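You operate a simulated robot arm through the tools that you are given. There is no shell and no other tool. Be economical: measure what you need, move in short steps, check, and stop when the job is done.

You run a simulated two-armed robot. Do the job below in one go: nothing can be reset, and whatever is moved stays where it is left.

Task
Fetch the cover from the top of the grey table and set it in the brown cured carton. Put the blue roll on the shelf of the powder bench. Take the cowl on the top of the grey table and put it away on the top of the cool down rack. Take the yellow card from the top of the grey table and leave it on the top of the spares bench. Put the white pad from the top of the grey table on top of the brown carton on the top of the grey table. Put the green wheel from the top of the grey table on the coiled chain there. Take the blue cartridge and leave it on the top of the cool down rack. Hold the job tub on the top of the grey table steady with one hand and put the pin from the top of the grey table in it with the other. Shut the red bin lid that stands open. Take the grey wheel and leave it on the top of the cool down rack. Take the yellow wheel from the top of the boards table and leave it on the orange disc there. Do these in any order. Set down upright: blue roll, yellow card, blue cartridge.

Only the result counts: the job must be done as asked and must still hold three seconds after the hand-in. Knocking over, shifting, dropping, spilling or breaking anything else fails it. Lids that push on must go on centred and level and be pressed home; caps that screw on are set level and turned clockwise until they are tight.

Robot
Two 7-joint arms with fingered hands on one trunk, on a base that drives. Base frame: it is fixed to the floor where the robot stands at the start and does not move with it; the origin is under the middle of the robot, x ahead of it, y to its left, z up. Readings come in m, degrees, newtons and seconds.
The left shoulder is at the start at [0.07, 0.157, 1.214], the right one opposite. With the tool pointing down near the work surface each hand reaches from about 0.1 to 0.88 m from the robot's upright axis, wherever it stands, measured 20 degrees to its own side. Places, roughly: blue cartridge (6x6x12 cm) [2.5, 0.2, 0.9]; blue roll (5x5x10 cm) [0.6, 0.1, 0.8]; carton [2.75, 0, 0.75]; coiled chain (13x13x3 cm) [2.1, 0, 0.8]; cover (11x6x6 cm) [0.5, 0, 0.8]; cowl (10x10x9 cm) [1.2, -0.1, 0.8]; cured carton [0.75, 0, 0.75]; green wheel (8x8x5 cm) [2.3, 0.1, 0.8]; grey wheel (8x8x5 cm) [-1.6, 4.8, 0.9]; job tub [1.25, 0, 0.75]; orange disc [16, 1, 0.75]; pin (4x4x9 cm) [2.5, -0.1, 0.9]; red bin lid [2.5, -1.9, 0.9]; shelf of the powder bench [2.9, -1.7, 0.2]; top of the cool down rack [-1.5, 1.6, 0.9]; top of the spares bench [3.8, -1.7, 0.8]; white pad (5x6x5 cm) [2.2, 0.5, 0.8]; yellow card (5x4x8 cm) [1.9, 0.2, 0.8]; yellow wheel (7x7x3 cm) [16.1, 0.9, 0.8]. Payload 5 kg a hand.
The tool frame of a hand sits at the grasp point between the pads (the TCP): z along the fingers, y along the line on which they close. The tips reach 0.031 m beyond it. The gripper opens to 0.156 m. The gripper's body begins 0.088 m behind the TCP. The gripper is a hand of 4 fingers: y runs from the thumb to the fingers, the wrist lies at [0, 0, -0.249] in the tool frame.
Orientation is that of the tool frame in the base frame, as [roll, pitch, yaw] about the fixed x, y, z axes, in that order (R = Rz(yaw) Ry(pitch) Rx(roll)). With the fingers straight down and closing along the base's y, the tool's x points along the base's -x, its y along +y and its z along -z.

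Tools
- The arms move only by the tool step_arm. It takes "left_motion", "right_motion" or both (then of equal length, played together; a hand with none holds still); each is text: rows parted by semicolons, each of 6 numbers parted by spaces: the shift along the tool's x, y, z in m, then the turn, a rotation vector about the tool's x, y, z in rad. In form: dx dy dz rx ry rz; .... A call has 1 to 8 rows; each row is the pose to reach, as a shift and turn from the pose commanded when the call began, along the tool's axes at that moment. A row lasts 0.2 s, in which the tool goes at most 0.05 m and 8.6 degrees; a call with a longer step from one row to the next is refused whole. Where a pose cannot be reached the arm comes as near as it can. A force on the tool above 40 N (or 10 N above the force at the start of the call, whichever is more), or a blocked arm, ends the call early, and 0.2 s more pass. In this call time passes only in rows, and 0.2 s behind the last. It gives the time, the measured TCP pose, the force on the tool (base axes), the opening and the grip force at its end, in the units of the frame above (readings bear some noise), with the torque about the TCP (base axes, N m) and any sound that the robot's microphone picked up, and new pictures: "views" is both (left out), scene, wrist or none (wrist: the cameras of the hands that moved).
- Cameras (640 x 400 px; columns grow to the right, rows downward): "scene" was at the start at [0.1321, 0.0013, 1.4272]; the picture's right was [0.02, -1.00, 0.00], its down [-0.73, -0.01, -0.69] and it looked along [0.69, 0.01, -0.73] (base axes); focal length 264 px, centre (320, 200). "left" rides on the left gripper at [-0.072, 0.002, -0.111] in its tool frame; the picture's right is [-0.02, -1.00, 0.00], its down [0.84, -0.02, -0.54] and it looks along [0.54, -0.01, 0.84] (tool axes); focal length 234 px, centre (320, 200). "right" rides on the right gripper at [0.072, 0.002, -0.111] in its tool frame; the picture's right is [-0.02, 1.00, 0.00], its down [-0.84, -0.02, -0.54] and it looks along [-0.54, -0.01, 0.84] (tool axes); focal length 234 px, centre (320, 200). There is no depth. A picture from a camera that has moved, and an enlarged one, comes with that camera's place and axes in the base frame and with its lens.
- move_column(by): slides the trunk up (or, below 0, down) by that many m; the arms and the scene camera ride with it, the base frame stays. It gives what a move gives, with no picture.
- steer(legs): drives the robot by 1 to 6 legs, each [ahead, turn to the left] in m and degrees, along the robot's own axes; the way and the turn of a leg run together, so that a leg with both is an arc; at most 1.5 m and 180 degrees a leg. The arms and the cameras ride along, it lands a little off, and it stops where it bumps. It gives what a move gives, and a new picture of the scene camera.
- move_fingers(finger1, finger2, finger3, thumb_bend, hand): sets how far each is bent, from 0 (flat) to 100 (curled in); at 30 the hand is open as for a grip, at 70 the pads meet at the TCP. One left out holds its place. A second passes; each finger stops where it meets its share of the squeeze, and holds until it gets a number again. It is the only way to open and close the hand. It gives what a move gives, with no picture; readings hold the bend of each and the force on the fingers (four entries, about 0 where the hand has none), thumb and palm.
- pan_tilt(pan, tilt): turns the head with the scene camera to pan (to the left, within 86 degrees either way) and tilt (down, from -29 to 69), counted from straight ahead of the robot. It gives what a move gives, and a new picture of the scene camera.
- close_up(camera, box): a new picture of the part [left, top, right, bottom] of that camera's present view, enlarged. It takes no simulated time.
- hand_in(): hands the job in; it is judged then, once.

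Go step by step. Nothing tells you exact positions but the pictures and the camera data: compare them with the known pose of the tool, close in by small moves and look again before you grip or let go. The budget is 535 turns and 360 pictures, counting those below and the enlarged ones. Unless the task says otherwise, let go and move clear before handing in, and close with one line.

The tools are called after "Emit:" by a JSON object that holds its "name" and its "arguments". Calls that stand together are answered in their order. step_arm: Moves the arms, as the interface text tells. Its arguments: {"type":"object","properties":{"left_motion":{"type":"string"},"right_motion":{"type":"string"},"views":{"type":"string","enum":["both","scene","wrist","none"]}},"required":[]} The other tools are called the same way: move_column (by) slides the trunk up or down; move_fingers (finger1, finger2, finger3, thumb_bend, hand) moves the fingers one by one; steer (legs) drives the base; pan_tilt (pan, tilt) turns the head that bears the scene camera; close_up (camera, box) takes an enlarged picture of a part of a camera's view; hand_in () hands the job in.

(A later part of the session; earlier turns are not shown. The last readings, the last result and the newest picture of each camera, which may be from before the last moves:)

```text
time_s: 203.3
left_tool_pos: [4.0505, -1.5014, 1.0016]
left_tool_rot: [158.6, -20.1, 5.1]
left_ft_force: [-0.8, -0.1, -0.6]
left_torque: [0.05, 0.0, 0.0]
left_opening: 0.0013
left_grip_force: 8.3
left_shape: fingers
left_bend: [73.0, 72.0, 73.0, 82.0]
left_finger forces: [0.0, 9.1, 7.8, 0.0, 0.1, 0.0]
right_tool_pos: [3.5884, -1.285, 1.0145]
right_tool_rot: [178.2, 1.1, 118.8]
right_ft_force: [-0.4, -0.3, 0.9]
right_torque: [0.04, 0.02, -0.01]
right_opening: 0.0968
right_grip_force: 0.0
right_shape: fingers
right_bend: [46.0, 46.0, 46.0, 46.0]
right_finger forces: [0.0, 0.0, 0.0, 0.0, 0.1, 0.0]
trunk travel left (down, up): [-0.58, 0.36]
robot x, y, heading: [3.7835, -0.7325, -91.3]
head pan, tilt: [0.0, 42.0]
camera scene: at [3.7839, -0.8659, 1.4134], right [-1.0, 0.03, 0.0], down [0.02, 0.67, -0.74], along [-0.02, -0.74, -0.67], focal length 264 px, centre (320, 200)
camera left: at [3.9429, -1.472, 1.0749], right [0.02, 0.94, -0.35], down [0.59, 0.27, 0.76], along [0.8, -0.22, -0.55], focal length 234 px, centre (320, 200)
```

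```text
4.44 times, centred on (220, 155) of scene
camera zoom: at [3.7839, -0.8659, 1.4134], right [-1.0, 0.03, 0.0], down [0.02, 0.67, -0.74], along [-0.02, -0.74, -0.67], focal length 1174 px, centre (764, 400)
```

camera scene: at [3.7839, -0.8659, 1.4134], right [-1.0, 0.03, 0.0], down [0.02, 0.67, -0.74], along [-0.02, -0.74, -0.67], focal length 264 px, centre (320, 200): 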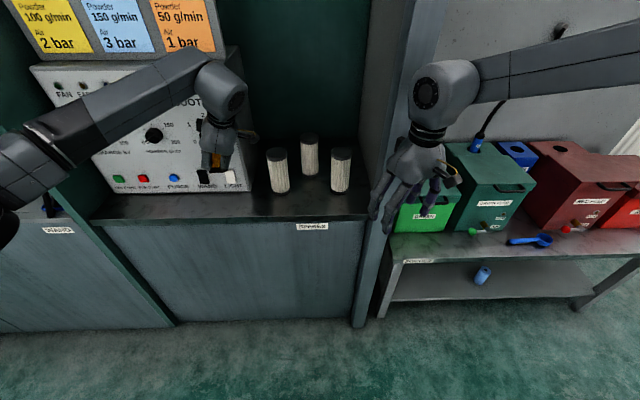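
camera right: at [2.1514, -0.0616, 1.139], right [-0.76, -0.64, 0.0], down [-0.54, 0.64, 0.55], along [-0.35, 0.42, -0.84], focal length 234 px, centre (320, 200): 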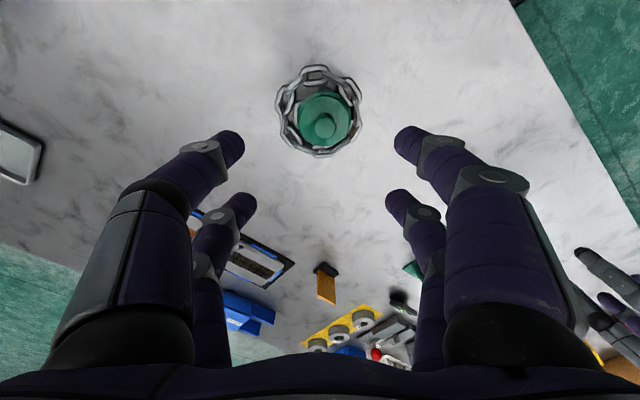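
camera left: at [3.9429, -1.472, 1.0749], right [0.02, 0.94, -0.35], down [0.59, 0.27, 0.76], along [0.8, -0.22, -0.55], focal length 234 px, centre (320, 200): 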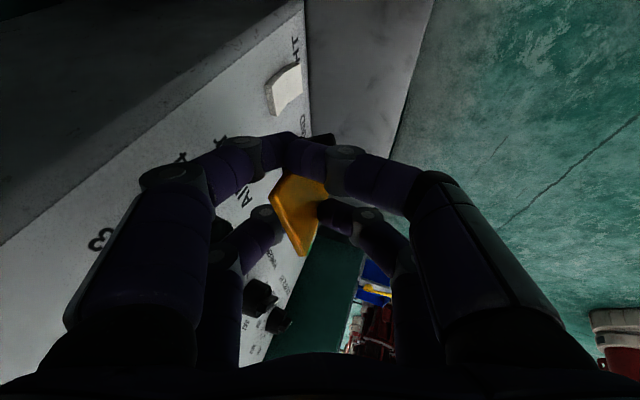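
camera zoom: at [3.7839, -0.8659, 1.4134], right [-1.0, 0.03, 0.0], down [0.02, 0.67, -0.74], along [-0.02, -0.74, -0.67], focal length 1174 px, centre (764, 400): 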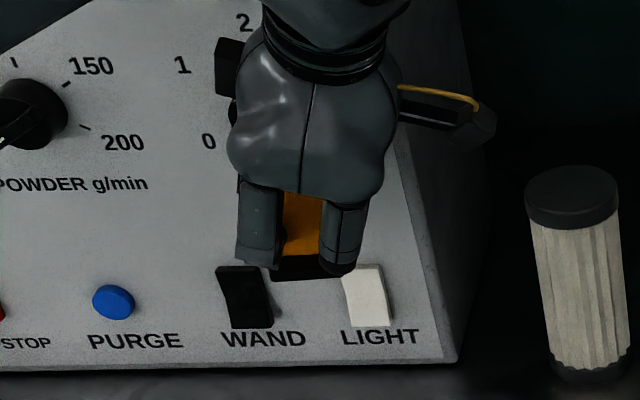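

Emit:
{"name": "step_arm", "arguments": {"left_motion": "-0.0138 -0.0137 0.0349 0 0 0; -0.0276 -0.0273 0.07 0 0 0; -0.0397 -0.0393 0.1005 0 0 0"}}

Emit:
{"name": "close_up", "arguments": {"camera": "scene", "box": [160, 110, 280, 220]}}

```text
time_s: 204.1
left_tool_pos: [4.05, -1.5002, 0.8868]
left_tool_rot: [158.5, -20.1, 5.2]
left_ft_force: [-0.2, -0.2, -1.3]
left_torque: [0.03, 0.01, -0.01]
left_opening: 0.0019
left_grip_force: 8.4
left_shape: fingers
left_bend: [73.0, 72.0, 73.0, 82.0]
left_finger forces: [0.0, 9.1, 7.9, 0.0, 0.1, 0.0]
right_tool_pos: [3.5888, -1.2845, 1.0151]
right_tool_rot: [178.3, 1.3, 118.9]
right_ft_force: [-0.6, -0.4, 0.4]
right_torque: [0.0, 0.01, -0.01]
right_opening: 0.0969
right_grip_force: 0.2
right_shape: fingers
right_bend: [46.0, 46.0, 46.0, 46.0]
right_finger forces: [0.0, 0.1, 0.0, 0.1, 0.0, 0.0]
trunk travel left (down, up): [-0.58, 0.36]
robot x, y, heading: [3.783, -0.7298, -91.7]
head pan, tilt: [0.0, 42.0]
camera scene: at [3.784, -0.8649, 1.4136], right [-1.0, 0.03, 0.0], down [0.02, 0.67, -0.74], along [-0.02, -0.74, -0.67], focal length 264 px, centre (320, 200)
camera left: at [3.9423, -1.4713, 0.9604], right [0.02, 0.94, -0.35], down [0.59, 0.27, 0.76], along [0.8, -0.22, -0.55], focal length 234 px, centre (320, 200)
```

scene: 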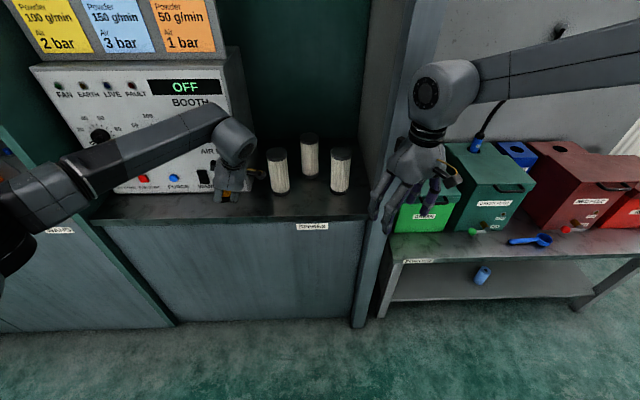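
left: 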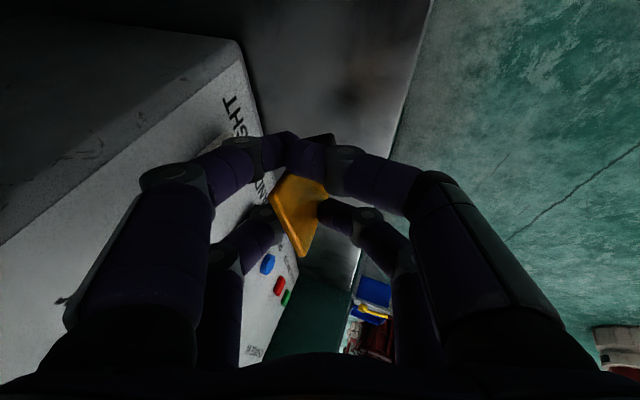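

```text
3.64 times, centred on (220, 165) of scene
camera zoom: at [3.784, -0.8649, 1.4136], right [-1.0, 0.03, 0.0], down [0.02, 0.67, -0.74], along [-0.02, -0.74, -0.67], focal length 961 px, centre (684, 327)
```

zoom: 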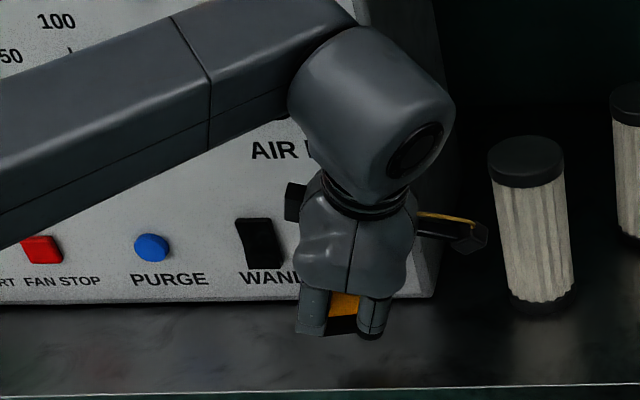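

Emit:
{"name": "step_arm", "arguments": {"left_motion": "-0.0035 -0.0034 0.0087 0 0 0; -0.0055 -0.0055 0.014 0 0 0; -0.0076 -0.0075 0.0192 0 0 0", "views": "none"}}

```text
time_s: 204.9
left_tool_pos: [4.0509, -1.5003, 0.8651]
left_tool_rot: [158.5, -20.1, 5.2]
left_ft_force: [-0.3, 0.6, -1.0]
left_torque: [0.02, 0.03, -0.02]
left_opening: 0.002
left_grip_force: 8.9
left_shape: fingers
left_bend: [73.0, 72.0, 73.0, 83.0]
left_finger forces: [0.0, 9.5, 8.0, 0.1, 0.0, 0.0]
right_tool_pos: [3.588, -1.2847, 1.015]
right_tool_rot: [178.3, 1.1, 118.8]
right_ft_force: [-0.8, 0.4, 0.3]
right_torque: [-0.02, 0.0, 0.01]
right_opening: 0.097
right_grip_force: 0.0
right_shape: fingers
right_bend: [46.0, 46.0, 46.0, 46.0]
right_finger forces: [0.0, 0.0, 0.0, 0.0, 0.1, 0.0]
trunk travel left (down, up): [-0.58, 0.36]
robot x, y, heading: [3.7864, -0.7311, -91.6]
head pan, tilt: [0.0, 42.0]
```

Emit:
{"name": "step_arm", "arguments": {"left_motion": "-0.0014 -0.0014 0.0035 0 0 0; -0.0028 -0.0027 0.007 0 0 0; -0.0041 -0.0041 0.0105 0 0 0", "views": "none"}}

Emit:
{"name": "close_up", "arguments": {"camera": "scene", "box": [160, 110, 280, 220]}}

```text
time_s: 205.7
left_tool_pos: [4.0498, -1.5007, 0.8549]
left_tool_rot: [158.2, -20.1, 5.3]
left_ft_force: [1.0, -0.1, 2.7]
left_torque: [-0.06, -0.03, 0.03]
left_opening: 0.0031
left_grip_force: 8.9
left_shape: fingers
left_bend: [73.0, 72.0, 74.0, 84.0]
left_finger forces: [0.0, 10.5, 8.1, 0.0, 0.1, 0.0]
right_tool_pos: [3.5898, -1.2842, 1.0157]
right_tool_rot: [178.5, 1.2, 118.8]
right_ft_force: [-0.9, 0.3, -0.5]
right_torque: [0.01, 0.01, 0.0]
right_opening: 0.0968
right_grip_force: 0.0
right_shape: fingers
right_bend: [46.0, 46.0, 46.0, 46.0]
right_finger forces: [0.1, 0.0, 0.0, 0.1, 0.1, 0.0]
trunk travel left (down, up): [-0.58, 0.36]
robot x, y, heading: [3.7865, -0.7272, -91.6]
head pan, tilt: [0.0, 42.0]
```

```text
3.64 times, centred on (220, 165) of scene
camera zoom: at [3.7839, -0.8638, 1.4138], right [-1.0, 0.03, 0.0], down [0.02, 0.67, -0.74], along [-0.02, -0.74, -0.67], focal length 961 px, centre (684, 327)
```

zoom: 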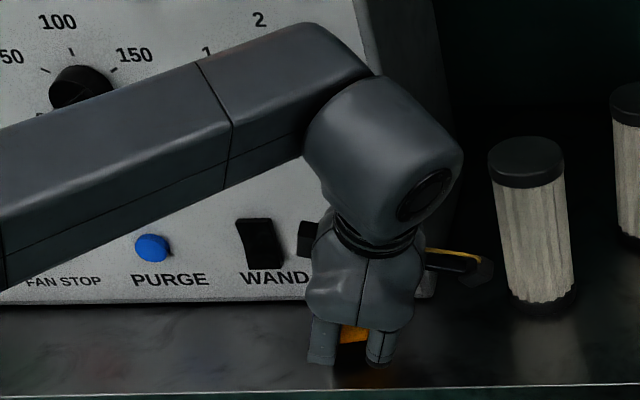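

Emit:
{"name": "step_arm", "arguments": {"left_motion": "-0.0007 -0.0007 0.0018 0 0 0; -0.0014 -0.0014 0.0035 0 0 0; -0.002 -0.002 0.0052 0 0 0", "views": "none"}}

Emit:
{"name": "close_up", "arguments": {"camera": "left", "box": [200, 100, 440, 300]}}

```text
time_s: 206.5
left_tool_pos: [4.0502, -1.5007, 0.8481]
left_tool_rot: [158.4, -20.1, 5.2]
left_ft_force: [2.2, -0.3, 6.9]
left_torque: [-0.08, -0.02, 0.02]
left_opening: 0.0039
left_grip_force: 9.7
left_shape: fingers
left_bend: [73.0, 72.0, 74.0, 84.0]
left_finger forces: [0.1, 10.9, 8.2, 0.0, 0.0, 0.1]
right_tool_pos: [3.5887, -1.2839, 1.0161]
right_tool_rot: [178.4, 1.1, 118.9]
right_ft_force: [-0.3, -0.2, 0.0]
right_torque: [-0.02, 0.02, -0.04]
right_opening: 0.097
right_grip_force: 0.1
right_shape: fingers
right_bend: [46.0, 46.0, 46.0, 46.0]
right_finger forces: [0.1, 0.0, 0.1, 0.1, 0.1, 0.1]
trunk travel left (down, up): [-0.58, 0.36]
robot x, y, heading: [3.7836, -0.731, -91.8]
head pan, tilt: [0.0, 42.0]
```

```text
2.00 times, centred on (320, 200) of left
camera zoom: at [3.9426, -1.4715, 0.9211], right [0.02, 0.94, -0.35], down [0.59, 0.27, 0.76], along [0.8, -0.22, -0.55], focal length 468 px, centre (320, 200)
```

zoom: 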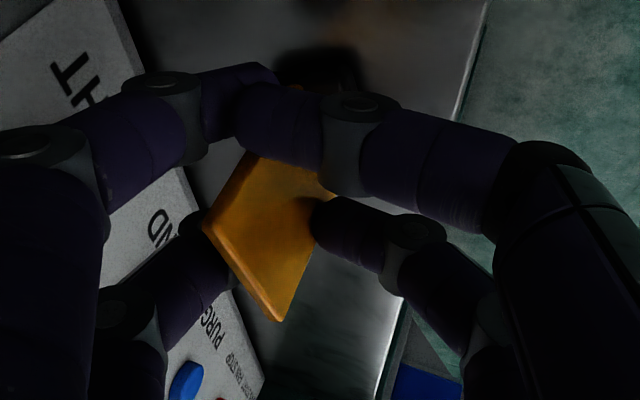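

The plate edges look vertical now with the base pressed on the bench. I release in small steps.

Emit:
{"name": "move_fingers", "arguments": {"hand": "left", "finger1": 68, "finger2": 68, "finger3": 68, "thumb_bend": 70}}

Emit:
{"name": "close_up", "arguments": {"camera": "left", "box": [200, 100, 440, 300]}}

```text
time_s: 207.5
left_tool_pos: [4.0513, -1.4994, 0.847]
left_tool_rot: [158.4, -20.1, 5.3]
left_ft_force: [-1.5, 0.9, 2.3]
left_torque: [-0.05, 0.06, 0.03]
left_opening: 0.0055
left_grip_force: 1.3
left_shape: fingers
left_bend: [68.0, 68.0, 68.0, 71.0]
left_finger forces: [0.2, 0.1, 0.1, 0.1, 2.5, 0.0]
right_tool_pos: [3.59, -1.2843, 1.0161]
right_tool_rot: [178.4, 1.2, 118.9]
right_ft_force: [-1.3, 0.0, 0.4]
right_torque: [0.0, -0.05, -0.01]
right_opening: 0.0966
right_grip_force: 0.1
right_shape: fingers
right_bend: [46.0, 46.0, 46.0, 46.0]
right_finger forces: [0.0, 0.0, 0.0, 0.0, 0.0, 0.1]
trunk travel left (down, up): [-0.58, 0.36]
robot x, y, heading: [3.7854, -0.7294, -91.5]
head pan, tilt: [0.0, 42.0]
```

```text
2.00 times, centred on (320, 200) of left
camera zoom: at [3.9423, -1.4716, 0.9203], right [0.02, 0.94, -0.35], down [0.59, 0.27, 0.76], along [0.8, -0.22, -0.55], focal length 468 px, centre (320, 200)
```

zoom: 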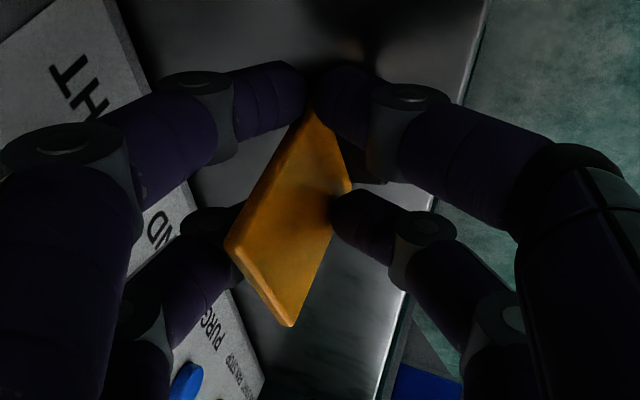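

Emit:
{"name": "move_fingers", "arguments": {"hand": "left", "finger1": 60, "finger2": 60, "finger3": 60, "thumb_bend": 60}}

Emit:
{"name": "close_up", "arguments": {"camera": "left", "box": [200, 100, 440, 300]}}

```text
time_s: 208.5
left_tool_pos: [4.0496, -1.5004, 0.8483]
left_tool_rot: [158.3, -20.1, 5.2]
left_ft_force: [-3.3, -2.7, 18.0]
left_torque: [-0.15, 0.22, -0.01]
left_opening: 0.0248
left_grip_force: 8.9
left_shape: fingers
left_bend: [60.0, 60.0, 60.0, 67.0]
left_finger forces: [0.0, 0.1, 0.0, 0.0, 17.6, 0.1]
right_tool_pos: [3.5885, -1.2828, 1.0148]
right_tool_rot: [178.4, 1.3, 118.8]
right_ft_force: [-0.1, 0.4, 0.0]
right_torque: [0.02, -0.01, 0.04]
right_opening: 0.0968
right_grip_force: 0.0
right_shape: fingers
right_bend: [46.0, 46.0, 46.0, 46.0]
right_finger forces: [0.1, 0.0, 0.0, 0.0, 0.1, 0.0]
trunk travel left (down, up): [-0.58, 0.36]
robot x, y, heading: [3.79, -0.7269, -91.7]
head pan, tilt: [0.0, 42.0]
```

```text
2.00 times, centred on (320, 200) of left
camera zoom: at [3.9415, -1.4707, 0.9224], right [0.02, 0.93, -0.35], down [0.59, 0.27, 0.76], along [0.8, -0.22, -0.55], focal length 468 px, centre (320, 200)
```

zoom: 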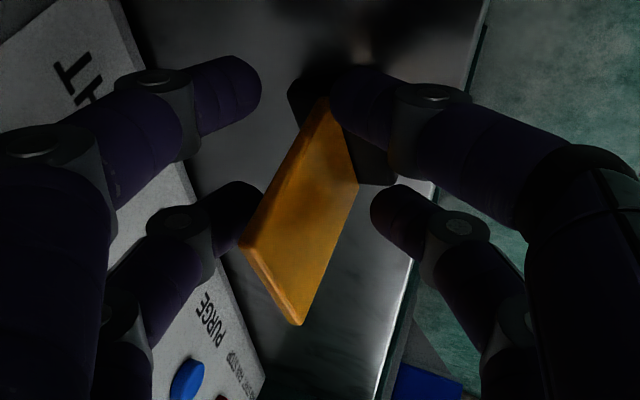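

Emit:
{"name": "step_arm", "arguments": {"left_motion": "0.0017 0.0017 -0.0044 0 0 0; 0.0035 0.0034 -0.0087 0 0 0; 0.0052 0.0051 -0.0131 0 0 0", "views": "none"}}

Emit:
{"name": "move_fingers", "arguments": {"hand": "left", "finger1": 50, "finger2": 50, "finger3": 50, "thumb_bend": 50}}

Emit:
{"name": "close_up", "arguments": {"camera": "left", "box": [160, 60, 480, 300]}}

```text
time_s: 209.3
left_tool_pos: [4.0503, -1.4999, 0.8599]
left_tool_rot: [158.8, -20.2, 5.1]
left_ft_force: [-0.5, -0.7, 1.3]
left_torque: [0.0, 0.02, -0.03]
left_opening: 0.0391
left_grip_force: 0.7
left_shape: fingers
left_bend: [60.0, 60.0, 60.0, 60.0]
left_finger forces: [0.0, 0.0, 0.0, 0.1, 0.8, 0.0]
right_tool_pos: [3.5899, -1.2841, 1.0148]
right_tool_rot: [178.2, 1.2, 118.8]
right_ft_force: [0.7, -0.1, -0.1]
right_torque: [-0.01, 0.01, -0.01]
right_opening: 0.0972
right_grip_force: 0.0
right_shape: fingers
right_bend: [46.0, 46.0, 46.0, 46.0]
right_finger forces: [0.1, 0.0, 0.1, 0.0, 0.0, 0.0]
trunk travel left (down, up): [-0.58, 0.36]
robot x, y, heading: [3.7865, -0.7312, -91.7]
head pan, tilt: [0.0, 42.0]
```

```text
time_s: 210.3
left_tool_pos: [4.0502, -1.5004, 0.8614]
left_tool_rot: [158.6, -20.1, 5.2]
left_ft_force: [-0.3, 0.4, -0.1]
left_torque: [0.0, -0.02, 0.01]
left_opening: 0.0804
left_grip_force: 0.2
left_shape: fingers
left_bend: [50.0, 50.0, 50.0, 50.0]
left_finger forces: [0.1, 0.0, 0.0, 0.1, 0.0, 0.0]
right_tool_pos: [3.5886, -1.2846, 1.0145]
right_tool_rot: [178.4, 1.1, 118.8]
right_ft_force: [0.1, 0.8, -0.4]
right_torque: [0.02, 0.03, -0.02]
right_opening: 0.0971
right_grip_force: 0.0
right_shape: fingers
right_bend: [46.0, 46.0, 46.0, 46.0]
right_finger forces: [0.1, 0.0, 0.1, 0.0, 0.0, 0.0]
trunk travel left (down, up): [-0.58, 0.36]
robot x, y, heading: [3.7833, -0.7297, -91.6]
head pan, tilt: [0.0, 42.0]
```

```text
1.67 times, centred on (320, 180) of left
camera zoom: at [3.9428, -1.4717, 0.935], right [0.02, 0.94, -0.35], down [0.59, 0.27, 0.76], along [0.8, -0.22, -0.55], focal length 390 px, centre (320, 233)
```

zoom: 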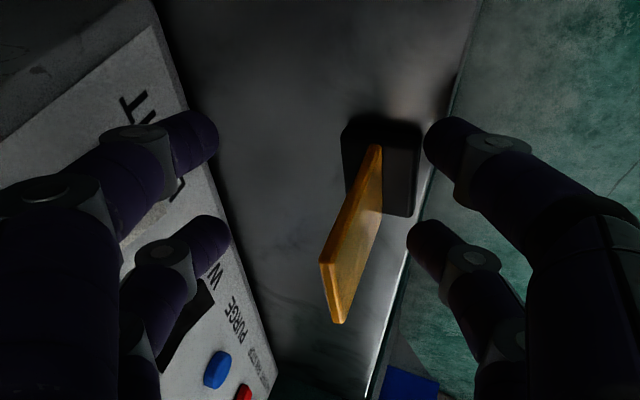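

The card stands on the bench, close to the front edge. I withdraw the hand and look from above.

Emit:
{"name": "step_arm", "arguments": {"left_motion": "0 0 -0.045 0 0 0; 0 0 -0.09 0 0 0; 0 0 -0.135 0 0 0; 0 -0.03 -0.17 0 0 0; 0 -0.06 -0.2 0 0 0", "views": "scene"}}

Emit:
{"name": "close_up", "arguments": {"camera": "scene", "box": [140, 120, 300, 240]}}

```text
time_s: 211.5
left_tool_pos: [3.981, -1.376, 1.0167]
left_tool_rot: [158.5, -20.1, 5.3]
left_ft_force: [-0.3, -1.1, 0.4]
left_torque: [0.02, 0.0, -0.02]
left_opening: 0.0804
left_grip_force: 0.0
left_shape: fingers
left_bend: [50.0, 50.0, 50.0, 50.0]
left_finger forces: [0.0, 0.0, 0.0, 0.0, 0.0, 0.0]
right_tool_pos: [3.5888, -1.2841, 1.0156]
right_tool_rot: [178.4, 1.2, 118.8]
right_ft_force: [0.1, 0.3, -0.1]
right_torque: [0.01, 0.04, -0.01]
right_opening: 0.0968
right_grip_force: 0.1
right_shape: fingers
right_bend: [46.0, 46.0, 46.0, 46.0]
right_finger forces: [0.0, 0.1, 0.0, 0.0, 0.0, 0.0]
trunk travel left (down, up): [-0.58, 0.36]
robot x, y, heading: [3.7835, -0.7338, -91.8]
head pan, tilt: [0.0, 42.0]
camera scene: at [3.7836, -0.8633, 1.4137], right [-1.0, 0.03, 0.0], down [0.02, 0.67, -0.74], along [-0.02, -0.74, -0.67], focal length 264 px, centre (320, 200)
```

scene: 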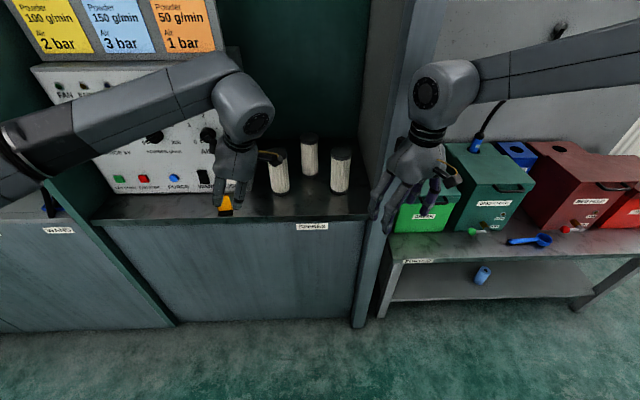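

```text
3.33 times, centred on (220, 180) of scene
camera zoom: at [3.7836, -0.8633, 1.4137], right [-1.0, 0.03, 0.0], down [0.02, 0.67, -0.74], along [-0.02, -0.74, -0.67], focal length 881 px, centre (653, 267)
```

zoom: 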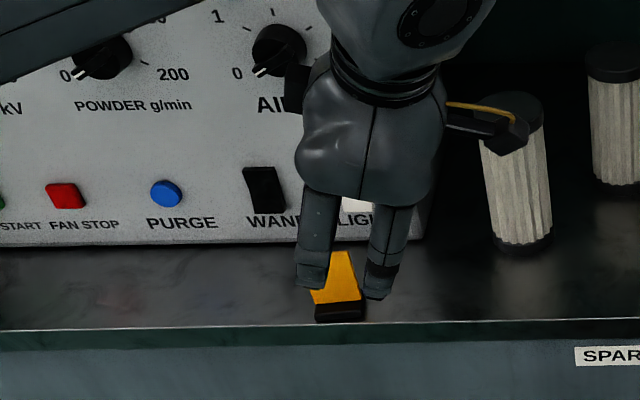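

The card stands upright on the spares bench. Now I straighten the left hand, back off and look down the hall toward the boards table.

Emit:
{"name": "step_arm", "arguments": {"left_motion": "0 -0.03 -0.01 0.09 -0.083 0; 0 -0.06 -0.02 0.18 -0.165 0; 0 -0.09 -0.03 0.27 -0.248 0; 0 -0.12 -0.04 0.35 -0.33 0", "views": "none"}}

Emit:
{"name": "steer", "arguments": {"legs": [[-0.08, 0], [0, 92]]}}

Emit:
{"name": "pan_tilt", "arguments": {"pan": 0, "tilt": 10}}

```text
time_s: 212.5
left_tool_pos: [3.9742, -1.2497, 1.0094]
left_tool_rot: [179.5, -1.5, 1.5]
left_ft_force: [0.8, -0.7, 0.0]
left_torque: [-0.01, 0.01, -0.03]
left_opening: 0.0803
left_grip_force: 0.1
left_shape: fingers
left_bend: [50.0, 50.0, 50.0, 50.0]
left_finger forces: [0.1, 0.1, 0.0, 0.0, 0.0, 0.1]
right_tool_pos: [3.59, -1.2832, 1.0155]
right_tool_rot: [178.4, 1.2, 118.8]
right_ft_force: [-0.4, -0.8, -0.2]
right_torque: [-0.04, -0.01, 0.01]
right_opening: 0.0969
right_grip_force: 0.0
right_shape: fingers
right_bend: [46.0, 46.0, 46.0, 46.0]
right_finger forces: [0.0, 0.0, 0.0, 0.0, 0.0, 0.0]
trunk travel left (down, up): [-0.58, 0.36]
robot x, y, heading: [3.7864, -0.7291, -91.7]
head pan, tilt: [0.0, 42.0]
```

```text
time_s: 217.4
left_tool_pos: [4.3002, -0.4446, 1.0089]
left_tool_rot: [179.5, -1.6, 93.7]
left_ft_force: [1.1, -0.4, 0.8]
left_torque: [0.0, 0.01, -0.02]
left_opening: 0.0807
left_grip_force: 0.1
left_shape: fingers
left_bend: [50.0, 50.0, 50.0, 50.0]
left_finger forces: [0.0, 0.0, 0.0, 0.1, 0.1, 0.0]
right_tool_pos: [4.3481, -0.8274, 1.0158]
right_tool_rot: [178.3, 1.2, -149.1]
right_ft_force: [-0.2, 0.2, -1.0]
right_torque: [-0.01, 0.0, 0.02]
right_opening: 0.097
right_grip_force: 0.1
right_shape: fingers
right_bend: [46.0, 46.0, 46.0, 46.0]
right_finger forces: [0.0, 0.0, 0.0, 0.0, 0.1, 0.0]
trunk travel left (down, up): [-0.58, 0.36]
robot x, y, heading: [3.7878, -0.6537, 0.1]
head pan, tilt: [0.0, 42.0]
camera scene: at [3.9235, -0.6494, 1.4136], right [0.01, -1.0, 0.0], down [-0.67, 0.0, -0.74], along [0.74, 0.01, -0.67], focal length 264 px, centre (320, 200)
```

scene: 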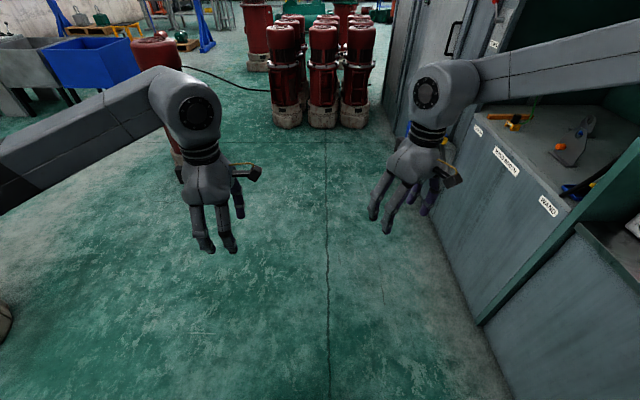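

```text
time_s: 218.4
left_tool_pos: [4.3004, -0.4454, 1.0093]
left_tool_rot: [179.4, -1.6, 93.5]
left_ft_force: [-0.5, 0.1, 0.5]
left_torque: [-0.02, 0.03, -0.01]
left_opening: 0.0802
left_grip_force: 0.0
left_shape: fingers
left_bend: [50.0, 50.0, 50.0, 50.0]
left_finger forces: [0.0, 0.0, 0.1, 0.0, 0.0, 0.1]
right_tool_pos: [4.3481, -0.8276, 1.0154]
right_tool_rot: [178.3, 1.3, -149.2]
right_ft_force: [-0.2, -0.4, -0.8]
right_torque: [0.0, 0.01, 0.02]
right_opening: 0.097
right_grip_force: 0.1
right_shape: fingers
right_bend: [46.0, 46.0, 46.0, 46.0]
right_finger forces: [0.0, 0.0, 0.1, 0.1, 0.0, 0.0]
trunk travel left (down, up): [-0.58, 0.36]
robot x, y, heading: [3.7885, -0.6557, 0.4]
head pan, tilt: [0.0, 10.0]
camera scene: at [3.9329, -0.6495, 1.4641], right [0.01, -1.0, 0.0], down [-0.17, 0.0, -0.98], along [0.98, 0.01, -0.17], focal length 264 px, centre (320, 200)
```

scene: 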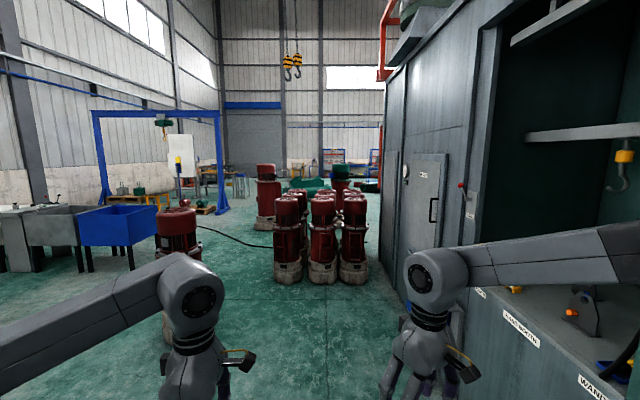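

Emit:
{"name": "close_up", "arguments": {"camera": "scene", "box": [60, 140, 400, 340]}}

```text
1.88 times, centred on (230, 240) of scene
camera zoom: at [3.9329, -0.6495, 1.4641], right [0.01, -1.0, 0.0], down [-0.17, 0.0, -0.98], along [0.98, 0.01, -0.17], focal length 497 px, centre (489, 125)
```

zoom: 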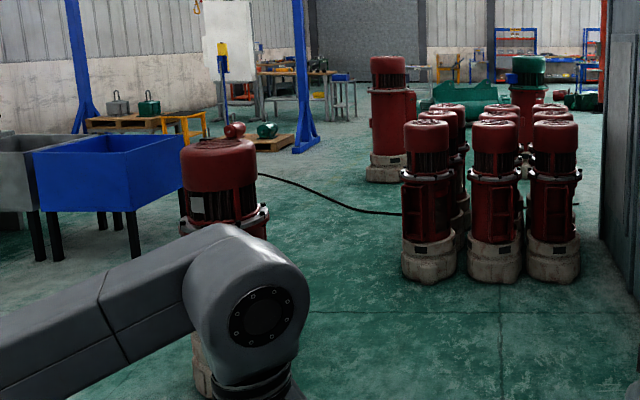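

The boards table lies beyond the bollard-like units. I plan to pass north of the first one along y≈1.13.

Emit:
{"name": "steer", "arguments": {"legs": [[0, 65.2], [1.0, 0], [0.96, 0], [0, -65.6]]}}

```text
time_s: 229.1
left_tool_pos: [4.4163, 1.1885, 1.0105]
left_tool_rot: [179.3, -1.7, 160.7]
left_ft_force: [-0.1, -0.8, -0.3]
left_torque: [0.06, -0.04, -0.01]
left_opening: 0.0809
left_grip_force: 0.0
left_shape: fingers
left_bend: [50.0, 50.0, 50.0, 50.0]
left_finger forces: [0.0, 0.0, 0.0, 0.0, 0.0, 0.0]
right_tool_pos: [4.7879, 1.0849, 1.0171]
right_tool_rot: [178.6, 1.4, -81.9]
right_ft_force: [-0.2, -1.0, 0.8]
right_torque: [0.04, 0.02, 0.0]
right_opening: 0.0966
right_grip_force: 0.1
right_shape: fingers
right_bend: [46.0, 46.0, 46.0, 46.0]
right_finger forces: [0.1, 0.0, 0.0, 0.0, 0.0, 0.0]
trunk travel left (down, up): [-0.58, 0.36]
robot x, y, heading: [4.427, 0.6322, 70.6]
head pan, tilt: [0.0, 10.0]
stopped in leg 3: the robot was blocked; the commanded pose is now the measured one
camera scene: at [4.4717, 0.7635, 1.4649], right [0.94, -0.33, 0.0], down [-0.06, -0.16, -0.99], along [0.33, 0.93, -0.17], focal length 264 px, centre (320, 200)
```

scene: 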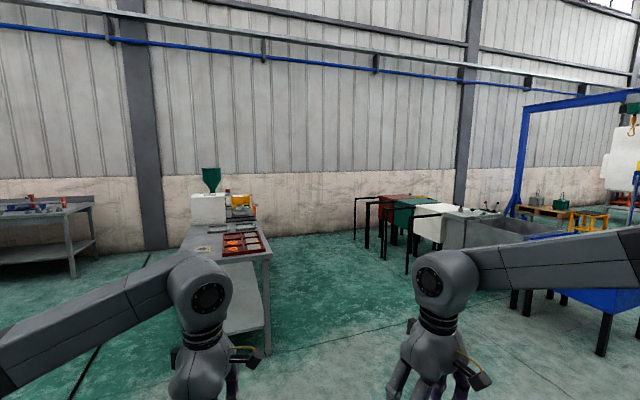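

Emit:
{"name": "pan_tilt", "arguments": {"pan": 0, "tilt": 50}}

```text
time_s: 230.1
left_tool_pos: [4.4189, 1.1922, 1.0088]
left_tool_rot: [179.5, -1.7, 160.7]
left_ft_force: [0.0, 0.3, 0.1]
left_torque: [-0.01, -0.01, -0.01]
left_opening: 0.081
left_grip_force: 0.2
left_shape: fingers
left_bend: [50.0, 50.0, 50.0, 50.0]
left_finger forces: [0.0, 0.1, 0.0, 0.0, 0.0, 0.1]
right_tool_pos: [4.7883, 1.0868, 1.0163]
right_tool_rot: [178.4, 1.3, -82.0]
right_ft_force: [-0.1, 0.5, 1.0]
right_torque: [0.0, -0.01, 0.01]
right_opening: 0.0972
right_grip_force: 0.0
right_shape: fingers
right_bend: [46.0, 46.0, 46.0, 46.0]
right_finger forces: [0.0, 0.0, 0.1, 0.1, 0.0, 0.0]
trunk travel left (down, up): [-0.58, 0.36]
robot x, y, heading: [4.425, 0.6317, 70.8]
head pan, tilt: [0.0, 50.0]
camera scene: at [4.4692, 0.7522, 1.4025], right [0.94, -0.33, 0.0], down [-0.25, -0.72, -0.64], along [0.21, 0.61, -0.77], focal length 264 px, centre (320, 200)
```

scene: 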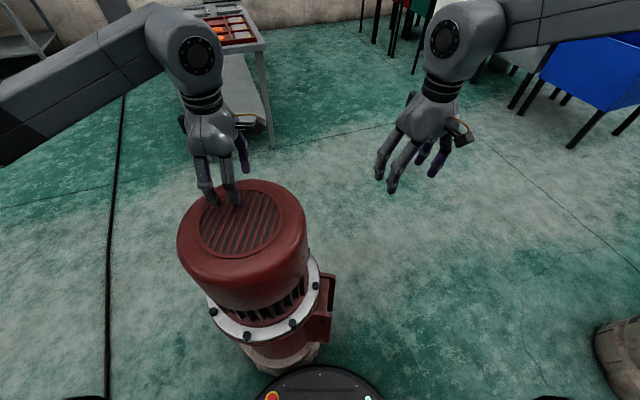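

A motor unit stands right ahead-left at about [4.35, 1.0]; I touched it. I'll back off and thread between it and the next one at [5.84, 0.5].

Emit:
{"name": "steer", "arguments": {"legs": [[-0.25, 0], [0, -58.8], [0.78, 0], [0, 55], [0.64, 0], [0, -67]]}}

Emit:
{"name": "pan_tilt", "arguments": {"pan": 0, "tilt": 15}}

```text
time_s: 246.8
left_tool_pos: [5.8774, 1.3388, 1.0082]
left_tool_rot: [179.4, -1.6, 90.8]
left_ft_force: [0.5, -0.1, -0.1]
left_torque: [-0.01, 0.01, 0.0]
left_opening: 0.0805
left_grip_force: 0.1
left_shape: fingers
left_bend: [50.0, 50.0, 50.0, 50.0]
left_finger forces: [0.1, 0.0, 0.0, 0.0, 0.1, 0.1]
right_tool_pos: [5.9069, 0.9544, 1.0156]
right_tool_rot: [178.3, 1.3, -151.8]
right_ft_force: [-0.2, 0.1, 0.1]
right_torque: [0.02, 0.0, 0.02]
right_opening: 0.0969
right_grip_force: 0.1
right_shape: fingers
right_bend: [46.0, 46.0, 46.0, 46.0]
right_finger forces: [0.0, 0.0, 0.0, 0.0, 0.1, 0.1]
trunk travel left (down, up): [-0.58, 0.36]
robot x, y, heading: [5.3522, 1.1435, 0.7]
head pan, tilt: [0.0, 50.0]
camera scene: at [5.484, 1.1417, 1.4024], right [0.01, -1.0, 0.0], down [-0.77, -0.01, -0.64], along [0.64, 0.01, -0.77], focal length 264 px, centre (320, 200)
```

scene: 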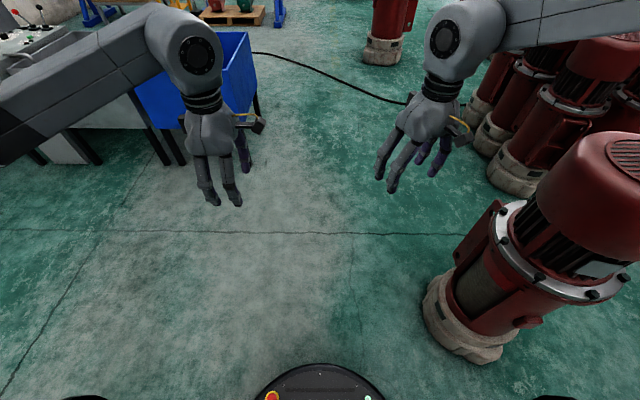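

```text
time_s: 247.9
left_tool_pos: [5.8768, 1.3386, 1.0091]
left_tool_rot: [179.4, -1.7, 90.8]
left_ft_force: [0.1, 0.3, 0.5]
left_torque: [0.0, 0.03, 0.03]
left_opening: 0.0807
left_grip_force: 0.0
left_shape: fingers
left_bend: [50.0, 50.0, 50.0, 50.0]
left_finger forces: [0.0, 0.1, 0.1, 0.1, 0.0, 0.1]
right_tool_pos: [5.9064, 0.9557, 1.015]
right_tool_rot: [178.3, 1.3, -151.8]
right_ft_force: [-0.6, 0.3, 0.4]
right_torque: [0.0, -0.02, 0.04]
right_opening: 0.0972
right_grip_force: 0.1
right_shape: fingers
right_bend: [46.0, 46.0, 46.0, 46.0]
right_finger forces: [0.0, 0.0, 0.1, 0.0, 0.1, 0.0]
trunk travel left (down, up): [-0.58, 0.36]
robot x, y, heading: [5.3553, 1.1387, 0.8]
head pan, tilt: [0.0, 15.0]
camera scene: at [5.5004, 1.142, 1.456], right [0.01, -1.0, 0.0], down [-0.26, 0.0, -0.97], along [0.97, 0.01, -0.26], focal length 264 px, centre (320, 200)
```

scene: 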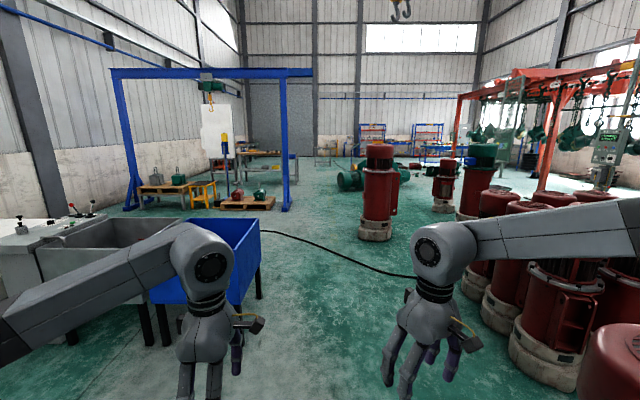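

Emit:
{"name": "steer", "arguments": {"legs": [[0, -0.5], [1.5, 0], [1.5, 0], [1.3, 0]]}}

Emit:
{"name": "close_up", "arguments": {"camera": "scene", "box": [160, 100, 480, 300]}}

```text
time_s: 268.9
left_tool_pos: [10.2026, 1.3132, 1.0097]
left_tool_rot: [179.3, -1.8, 90.3]
left_ft_force: [0.0, -0.2, 0.0]
left_torque: [-0.03, 0.0, -0.03]
left_opening: 0.0809
left_grip_force: 0.0
left_shape: fingers
left_bend: [50.0, 50.0, 50.0, 50.0]
left_finger forces: [0.0, 0.1, 0.1, 0.0, 0.0, 0.1]
right_tool_pos: [10.2275, 0.9279, 1.0155]
right_tool_rot: [178.3, 1.3, -152.5]
right_ft_force: [-0.4, -0.5, 0.4]
right_torque: [-0.01, 0.02, -0.03]
right_opening: 0.097
right_grip_force: 0.0
right_shape: fingers
right_bend: [46.0, 46.0, 46.0, 46.0]
right_finger forces: [0.0, 0.0, 0.0, 0.0, 0.1, 0.0]
trunk travel left (down, up): [-0.58, 0.36]
robot x, y, heading: [9.6766, 1.1202, 0.2]
head pan, tilt: [0.0, 15.0]
camera scene: at [9.8234, 1.1199, 1.4561], right [0.0, -1.0, 0.0], down [-0.26, 0.0, -0.97], along [0.97, 0.0, -0.26], focal length 264 px, centre (320, 200)
```

scene: 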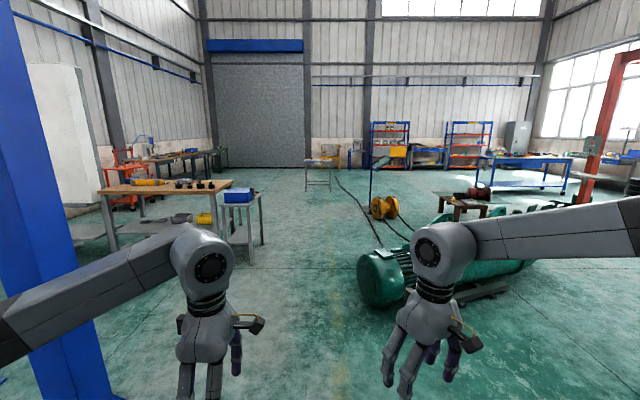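

```text
2.00 times, centred on (320, 200) of scene
camera zoom: at [9.8234, 1.1199, 1.4561], right [0.0, -1.0, 0.0], down [-0.26, 0.0, -0.97], along [0.97, 0.0, -0.26], focal length 528 px, centre (320, 200)
```

zoom: 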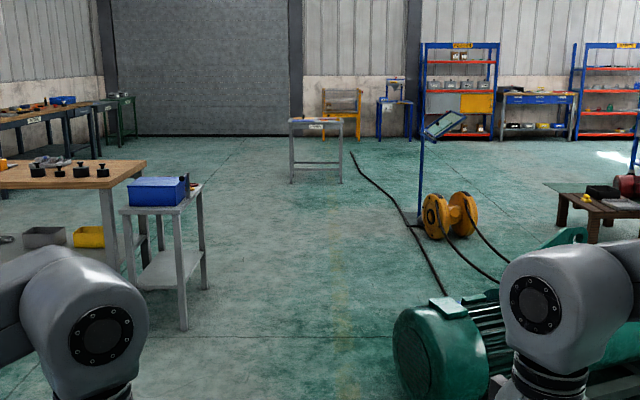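

The boards table is the small grey one straight ahead at x≈16. I drive on through the gap beside the green motor.

Emit:
{"name": "steer", "arguments": {"legs": [[0, 3.5], [1.5, 0], [1.33, 0], [0, -8.0], [1.5, 0], [0.9, 0]]}}

Emit:
{"name": "pan_tilt", "arguments": {"pan": 0, "tilt": 35}}

```text
time_s: 295.1
left_tool_pos: [15.4461, 1.2685, 1.0099]
left_tool_rot: [179.4, -1.7, 85.4]
left_ft_force: [0.0, 0.3, 0.2]
left_torque: [0.01, 0.02, 0.01]
left_opening: 0.0809
left_grip_force: 0.1
left_shape: fingers
left_bend: [50.0, 50.0, 50.0, 50.0]
left_finger forces: [0.0, 0.0, 0.0, 0.1, 0.0, 0.1]
right_tool_pos: [15.4367, 0.8839, 1.0168]
right_tool_rot: [178.4, 1.3, -157.3]
right_ft_force: [0.5, 0.2, 0.7]
right_torque: [-0.02, 0.02, 0.01]
right_opening: 0.0968
right_grip_force: 0.1
right_shape: fingers
right_bend: [46.0, 46.0, 46.0, 46.0]
right_finger forces: [0.1, 0.0, 0.0, 0.0, 0.0, 0.1]
trunk travel left (down, up): [-0.58, 0.36]
robot x, y, heading: [14.9058, 1.1215, -4.7]
head pan, tilt: [0.0, 15.0]
camera scene: at [15.051, 1.1089, 1.4561], right [-0.08, -1.0, 0.0], down [-0.26, 0.02, -0.97], along [0.96, -0.08, -0.26], focal length 264 px, centre (320, 200)
```

scene: 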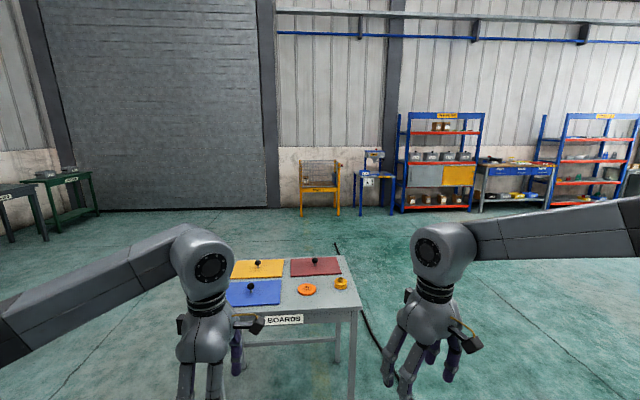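

```text
time_s: 295.9
left_tool_pos: [15.4452, 1.2682, 1.0096]
left_tool_rot: [179.3, -1.7, 85.4]
left_ft_force: [-0.7, 1.4, 0.6]
left_torque: [0.01, 0.01, 0.0]
left_opening: 0.0809
left_grip_force: 0.1
left_shape: fingers
left_bend: [50.0, 50.0, 50.0, 50.0]
left_finger forces: [0.0, 0.0, 0.0, 0.1, 0.1, 0.0]
right_tool_pos: [15.4384, 0.8839, 1.0162]
right_tool_rot: [178.5, 1.3, -157.3]
right_ft_force: [0.1, 0.0, 0.1]
right_torque: [0.01, 0.0, 0.03]
right_opening: 0.0968
right_grip_force: 0.0
right_shape: fingers
right_bend: [46.0, 46.0, 46.0, 46.0]
right_finger forces: [0.0, 0.0, 0.0, 0.1, 0.0, 0.1]
trunk travel left (down, up): [-0.58, 0.36]
robot x, y, heading: [14.9072, 1.1183, -4.8]
head pan, tilt: [0.0, 35.0]
camera scene: at [15.0454, 1.1093, 1.4242], right [-0.08, -1.0, 0.0], down [-0.57, 0.05, -0.82], along [0.82, -0.07, -0.57], focal length 264 px, centre (320, 200)
```

scene: 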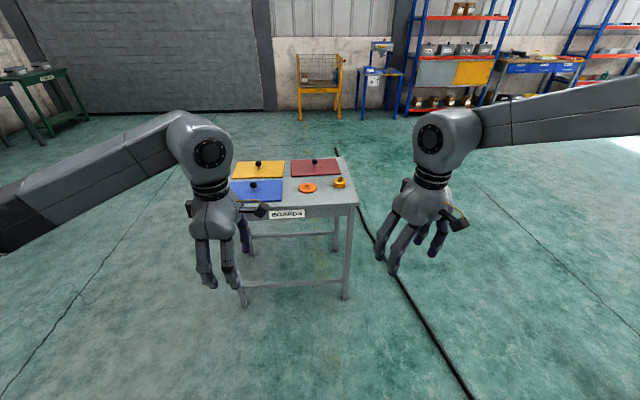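

Emit:
{"name": "steer", "arguments": {"legs": [[0.58, 0]]}}

Emit:
{"name": "pan_tilt", "arguments": {"pan": -5, "tilt": 55}}

Emit:
{"name": "close_up", "arguments": {"camera": "scene", "box": [260, 60, 420, 180]}}

```text
time_s: 299.2
left_tool_pos: [16.0222, 1.2189, 1.0094]
left_tool_rot: [179.4, -1.6, 85.2]
left_ft_force: [0.0, 0.4, -0.1]
left_torque: [-0.02, 0.02, -0.01]
left_opening: 0.0808
left_grip_force: 0.2
left_shape: fingers
left_bend: [50.0, 50.0, 50.0, 50.0]
left_finger forces: [0.0, 0.1, 0.1, 0.0, 0.0, 0.1]
right_tool_pos: [16.0134, 0.8318, 1.0158]
right_tool_rot: [178.4, 1.2, -157.5]
right_ft_force: [0.2, 0.2, -0.8]
right_torque: [0.01, 0.03, 0.01]
right_opening: 0.0973
right_grip_force: 0.1
right_shape: fingers
right_bend: [46.0, 46.0, 46.0, 46.0]
right_finger forces: [0.0, 0.1, 0.1, 0.0, 0.0, 0.0]
trunk travel left (down, up): [-0.58, 0.36]
robot x, y, heading: [15.4873, 1.0697, -4.7]
head pan, tilt: [0.0, 35.0]
camera scene: at [15.6228, 1.06, 1.4241], right [-0.09, -1.0, 0.0], down [-0.57, 0.05, -0.82], along [0.82, -0.07, -0.57], focal length 264 px, centre (320, 200)
```

scene: 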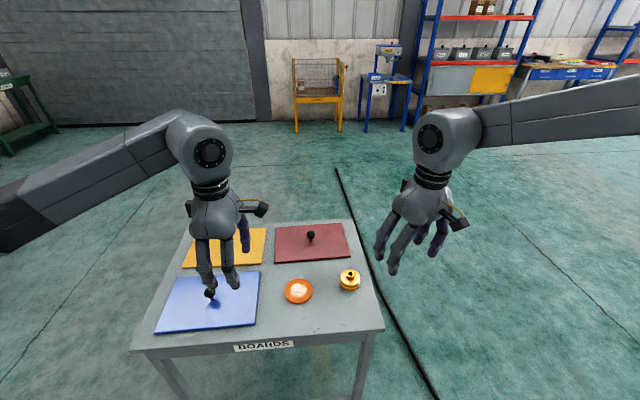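

```text
time_s: 300.0
left_tool_pos: [16.0223, 1.218, 1.01]
left_tool_rot: [179.4, -1.7, 85.1]
left_ft_force: [0.3, 0.0, -0.2]
left_torque: [0.01, -0.04, -0.01]
left_opening: 0.0807
left_grip_force: 0.0
left_shape: fingers
left_bend: [50.0, 50.0, 50.0, 50.0]
left_finger forces: [0.0, 0.0, 0.0, 0.1, 0.1, 0.0]
right_tool_pos: [16.0132, 0.8331, 1.0157]
right_tool_rot: [178.4, 1.4, -157.5]
right_ft_force: [0.1, 0.4, -0.3]
right_torque: [-0.01, 0.02, -0.01]
right_opening: 0.0969
right_grip_force: 0.0
right_shape: fingers
right_bend: [46.0, 46.0, 46.0, 46.0]
right_finger forces: [0.1, 0.0, 0.1, 0.0, 0.0, 0.0]
trunk travel left (down, up): [-0.58, 0.36]
robot x, y, heading: [15.4831, 1.0709, -4.8]
head pan, tilt: [-5.0, 55.0]
camera scene: at [15.6058, 1.0552, 1.3959], right [-0.17, -0.98, 0.0], down [-0.81, 0.14, -0.57], along [0.57, -0.1, -0.82], focal length 264 px, centre (320, 200)
```

scene: 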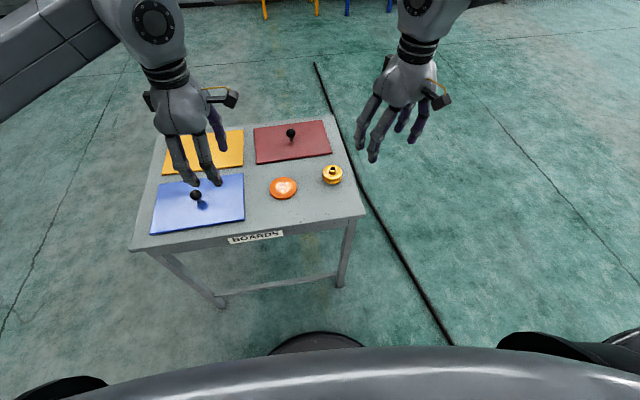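

```text
3.33 times, centred on (340, 120) of scene
camera zoom: at [15.6058, 1.0552, 1.3959], right [-0.17, -0.98, 0.0], down [-0.81, 0.14, -0.57], along [0.57, -0.1, -0.82], focal length 881 px, centre (253, 467)
```

zoom: 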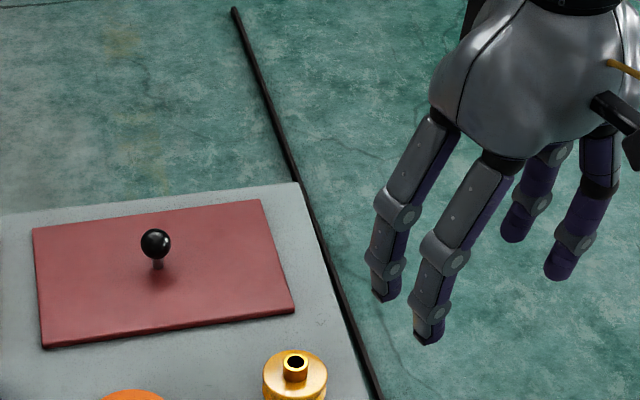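

Emit:
{"name": "step_arm", "arguments": {"right_motion": "-0.036 0.01 0.02 0 0 0; -0.071 0.02 0.05 0 0 0; -0.107 0.03 0.08 0 0 0; -0.142 0.0406 0.11 0 0 0"}}

```text
time_s: 301.0
left_tool_pos: [16.0232, 1.2187, 1.0104]
left_tool_rot: [179.4, -1.7, 85.2]
left_ft_force: [0.7, -1.1, 0.0]
left_torque: [-0.03, 0.01, 0.0]
left_opening: 0.0806
left_grip_force: 0.1
left_shape: fingers
left_bend: [50.0, 50.0, 50.0, 50.0]
left_finger forces: [0.0, 0.1, 0.1, 0.0, 0.0, 0.0]
right_tool_pos: [16.1152, 0.9121, 0.9185]
right_tool_rot: [178.3, 1.4, -157.7]
right_ft_force: [0.8, 0.7, -0.1]
right_torque: [0.0, 0.0, 0.03]
right_opening: 0.0969
right_grip_force: 0.1
right_shape: fingers
right_bend: [46.0, 46.0, 46.0, 46.0]
right_finger forces: [0.2, 0.0, 0.1, 0.0, 0.0, 0.0]
right hand out of reach, approached as far as the arm can: row 4
trunk travel left (down, up): [-0.58, 0.36]
robot x, y, heading: [15.4821, 1.0738, -5.1]
head pan, tilt: [-5.0, 55.0]
camera scene: at [15.6065, 1.055, 1.3958], right [-0.17, -0.98, 0.0], down [-0.81, 0.14, -0.57], along [0.56, -0.1, -0.82], focal length 264 px, centre (320, 200)
camera right: at [16.0469, 0.8841, 1.0271], right [-0.36, 0.93, 0.03], down [0.78, 0.28, 0.56], along [0.52, 0.23, -0.82], focal length 234 px, centre (320, 200)
```

scene: 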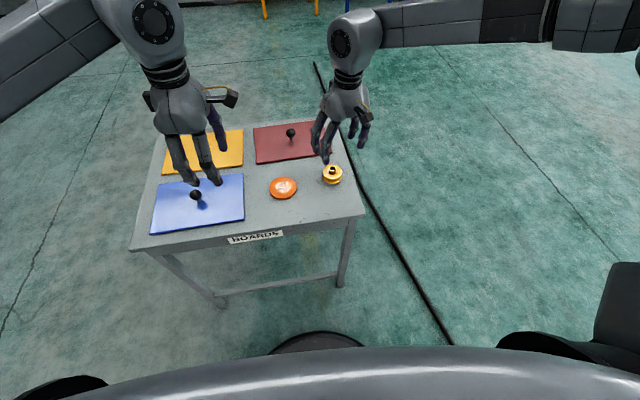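
right: 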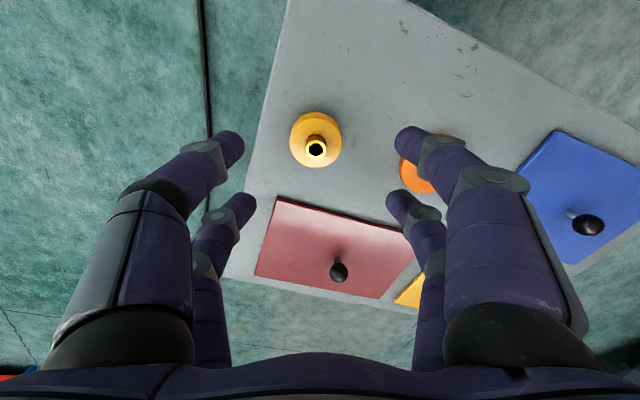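

Emit:
{"name": "steer", "arguments": {"legs": [[0, 15]]}}

```text
time_s: 302.3
left_tool_pos: [15.9657, 1.3529, 1.0093]
left_tool_rot: [179.4, -1.7, 100.2]
left_ft_force: [0.0, -0.6, 0.5]
left_torque: [-0.03, -0.01, -0.05]
left_opening: 0.0808
left_grip_force: 0.0
left_shape: fingers
left_bend: [50.0, 50.0, 50.0, 50.0]
left_finger forces: [0.0, 0.0, 0.0, 0.0, 0.0, 0.0]
right_tool_pos: [16.1327, 1.0821, 0.9188]
right_tool_rot: [178.5, 1.4, -142.4]
right_ft_force: [-0.4, 0.4, 0.2]
right_torque: [0.0, 0.01, 0.01]
right_opening: 0.0972
right_grip_force: 0.3
right_shape: fingers
right_bend: [46.0, 46.0, 46.0, 46.0]
right_finger forces: [0.0, 0.0, 0.0, 0.0, 0.0, 0.0]
trunk travel left (down, up): [-0.58, 0.36]
robot x, y, heading: [15.482, 1.0705, 9.7]
head pan, tilt: [-5.0, 55.0]
camera scene: at [15.6062, 1.087, 1.3959], right [0.09, -1.0, 0.0], down [-0.82, -0.07, -0.57], along [0.57, 0.05, -0.82], focal length 264 px, centre (320, 200)
```

scene: 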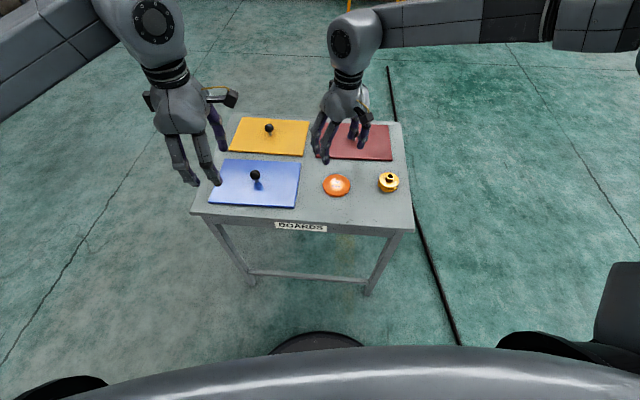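

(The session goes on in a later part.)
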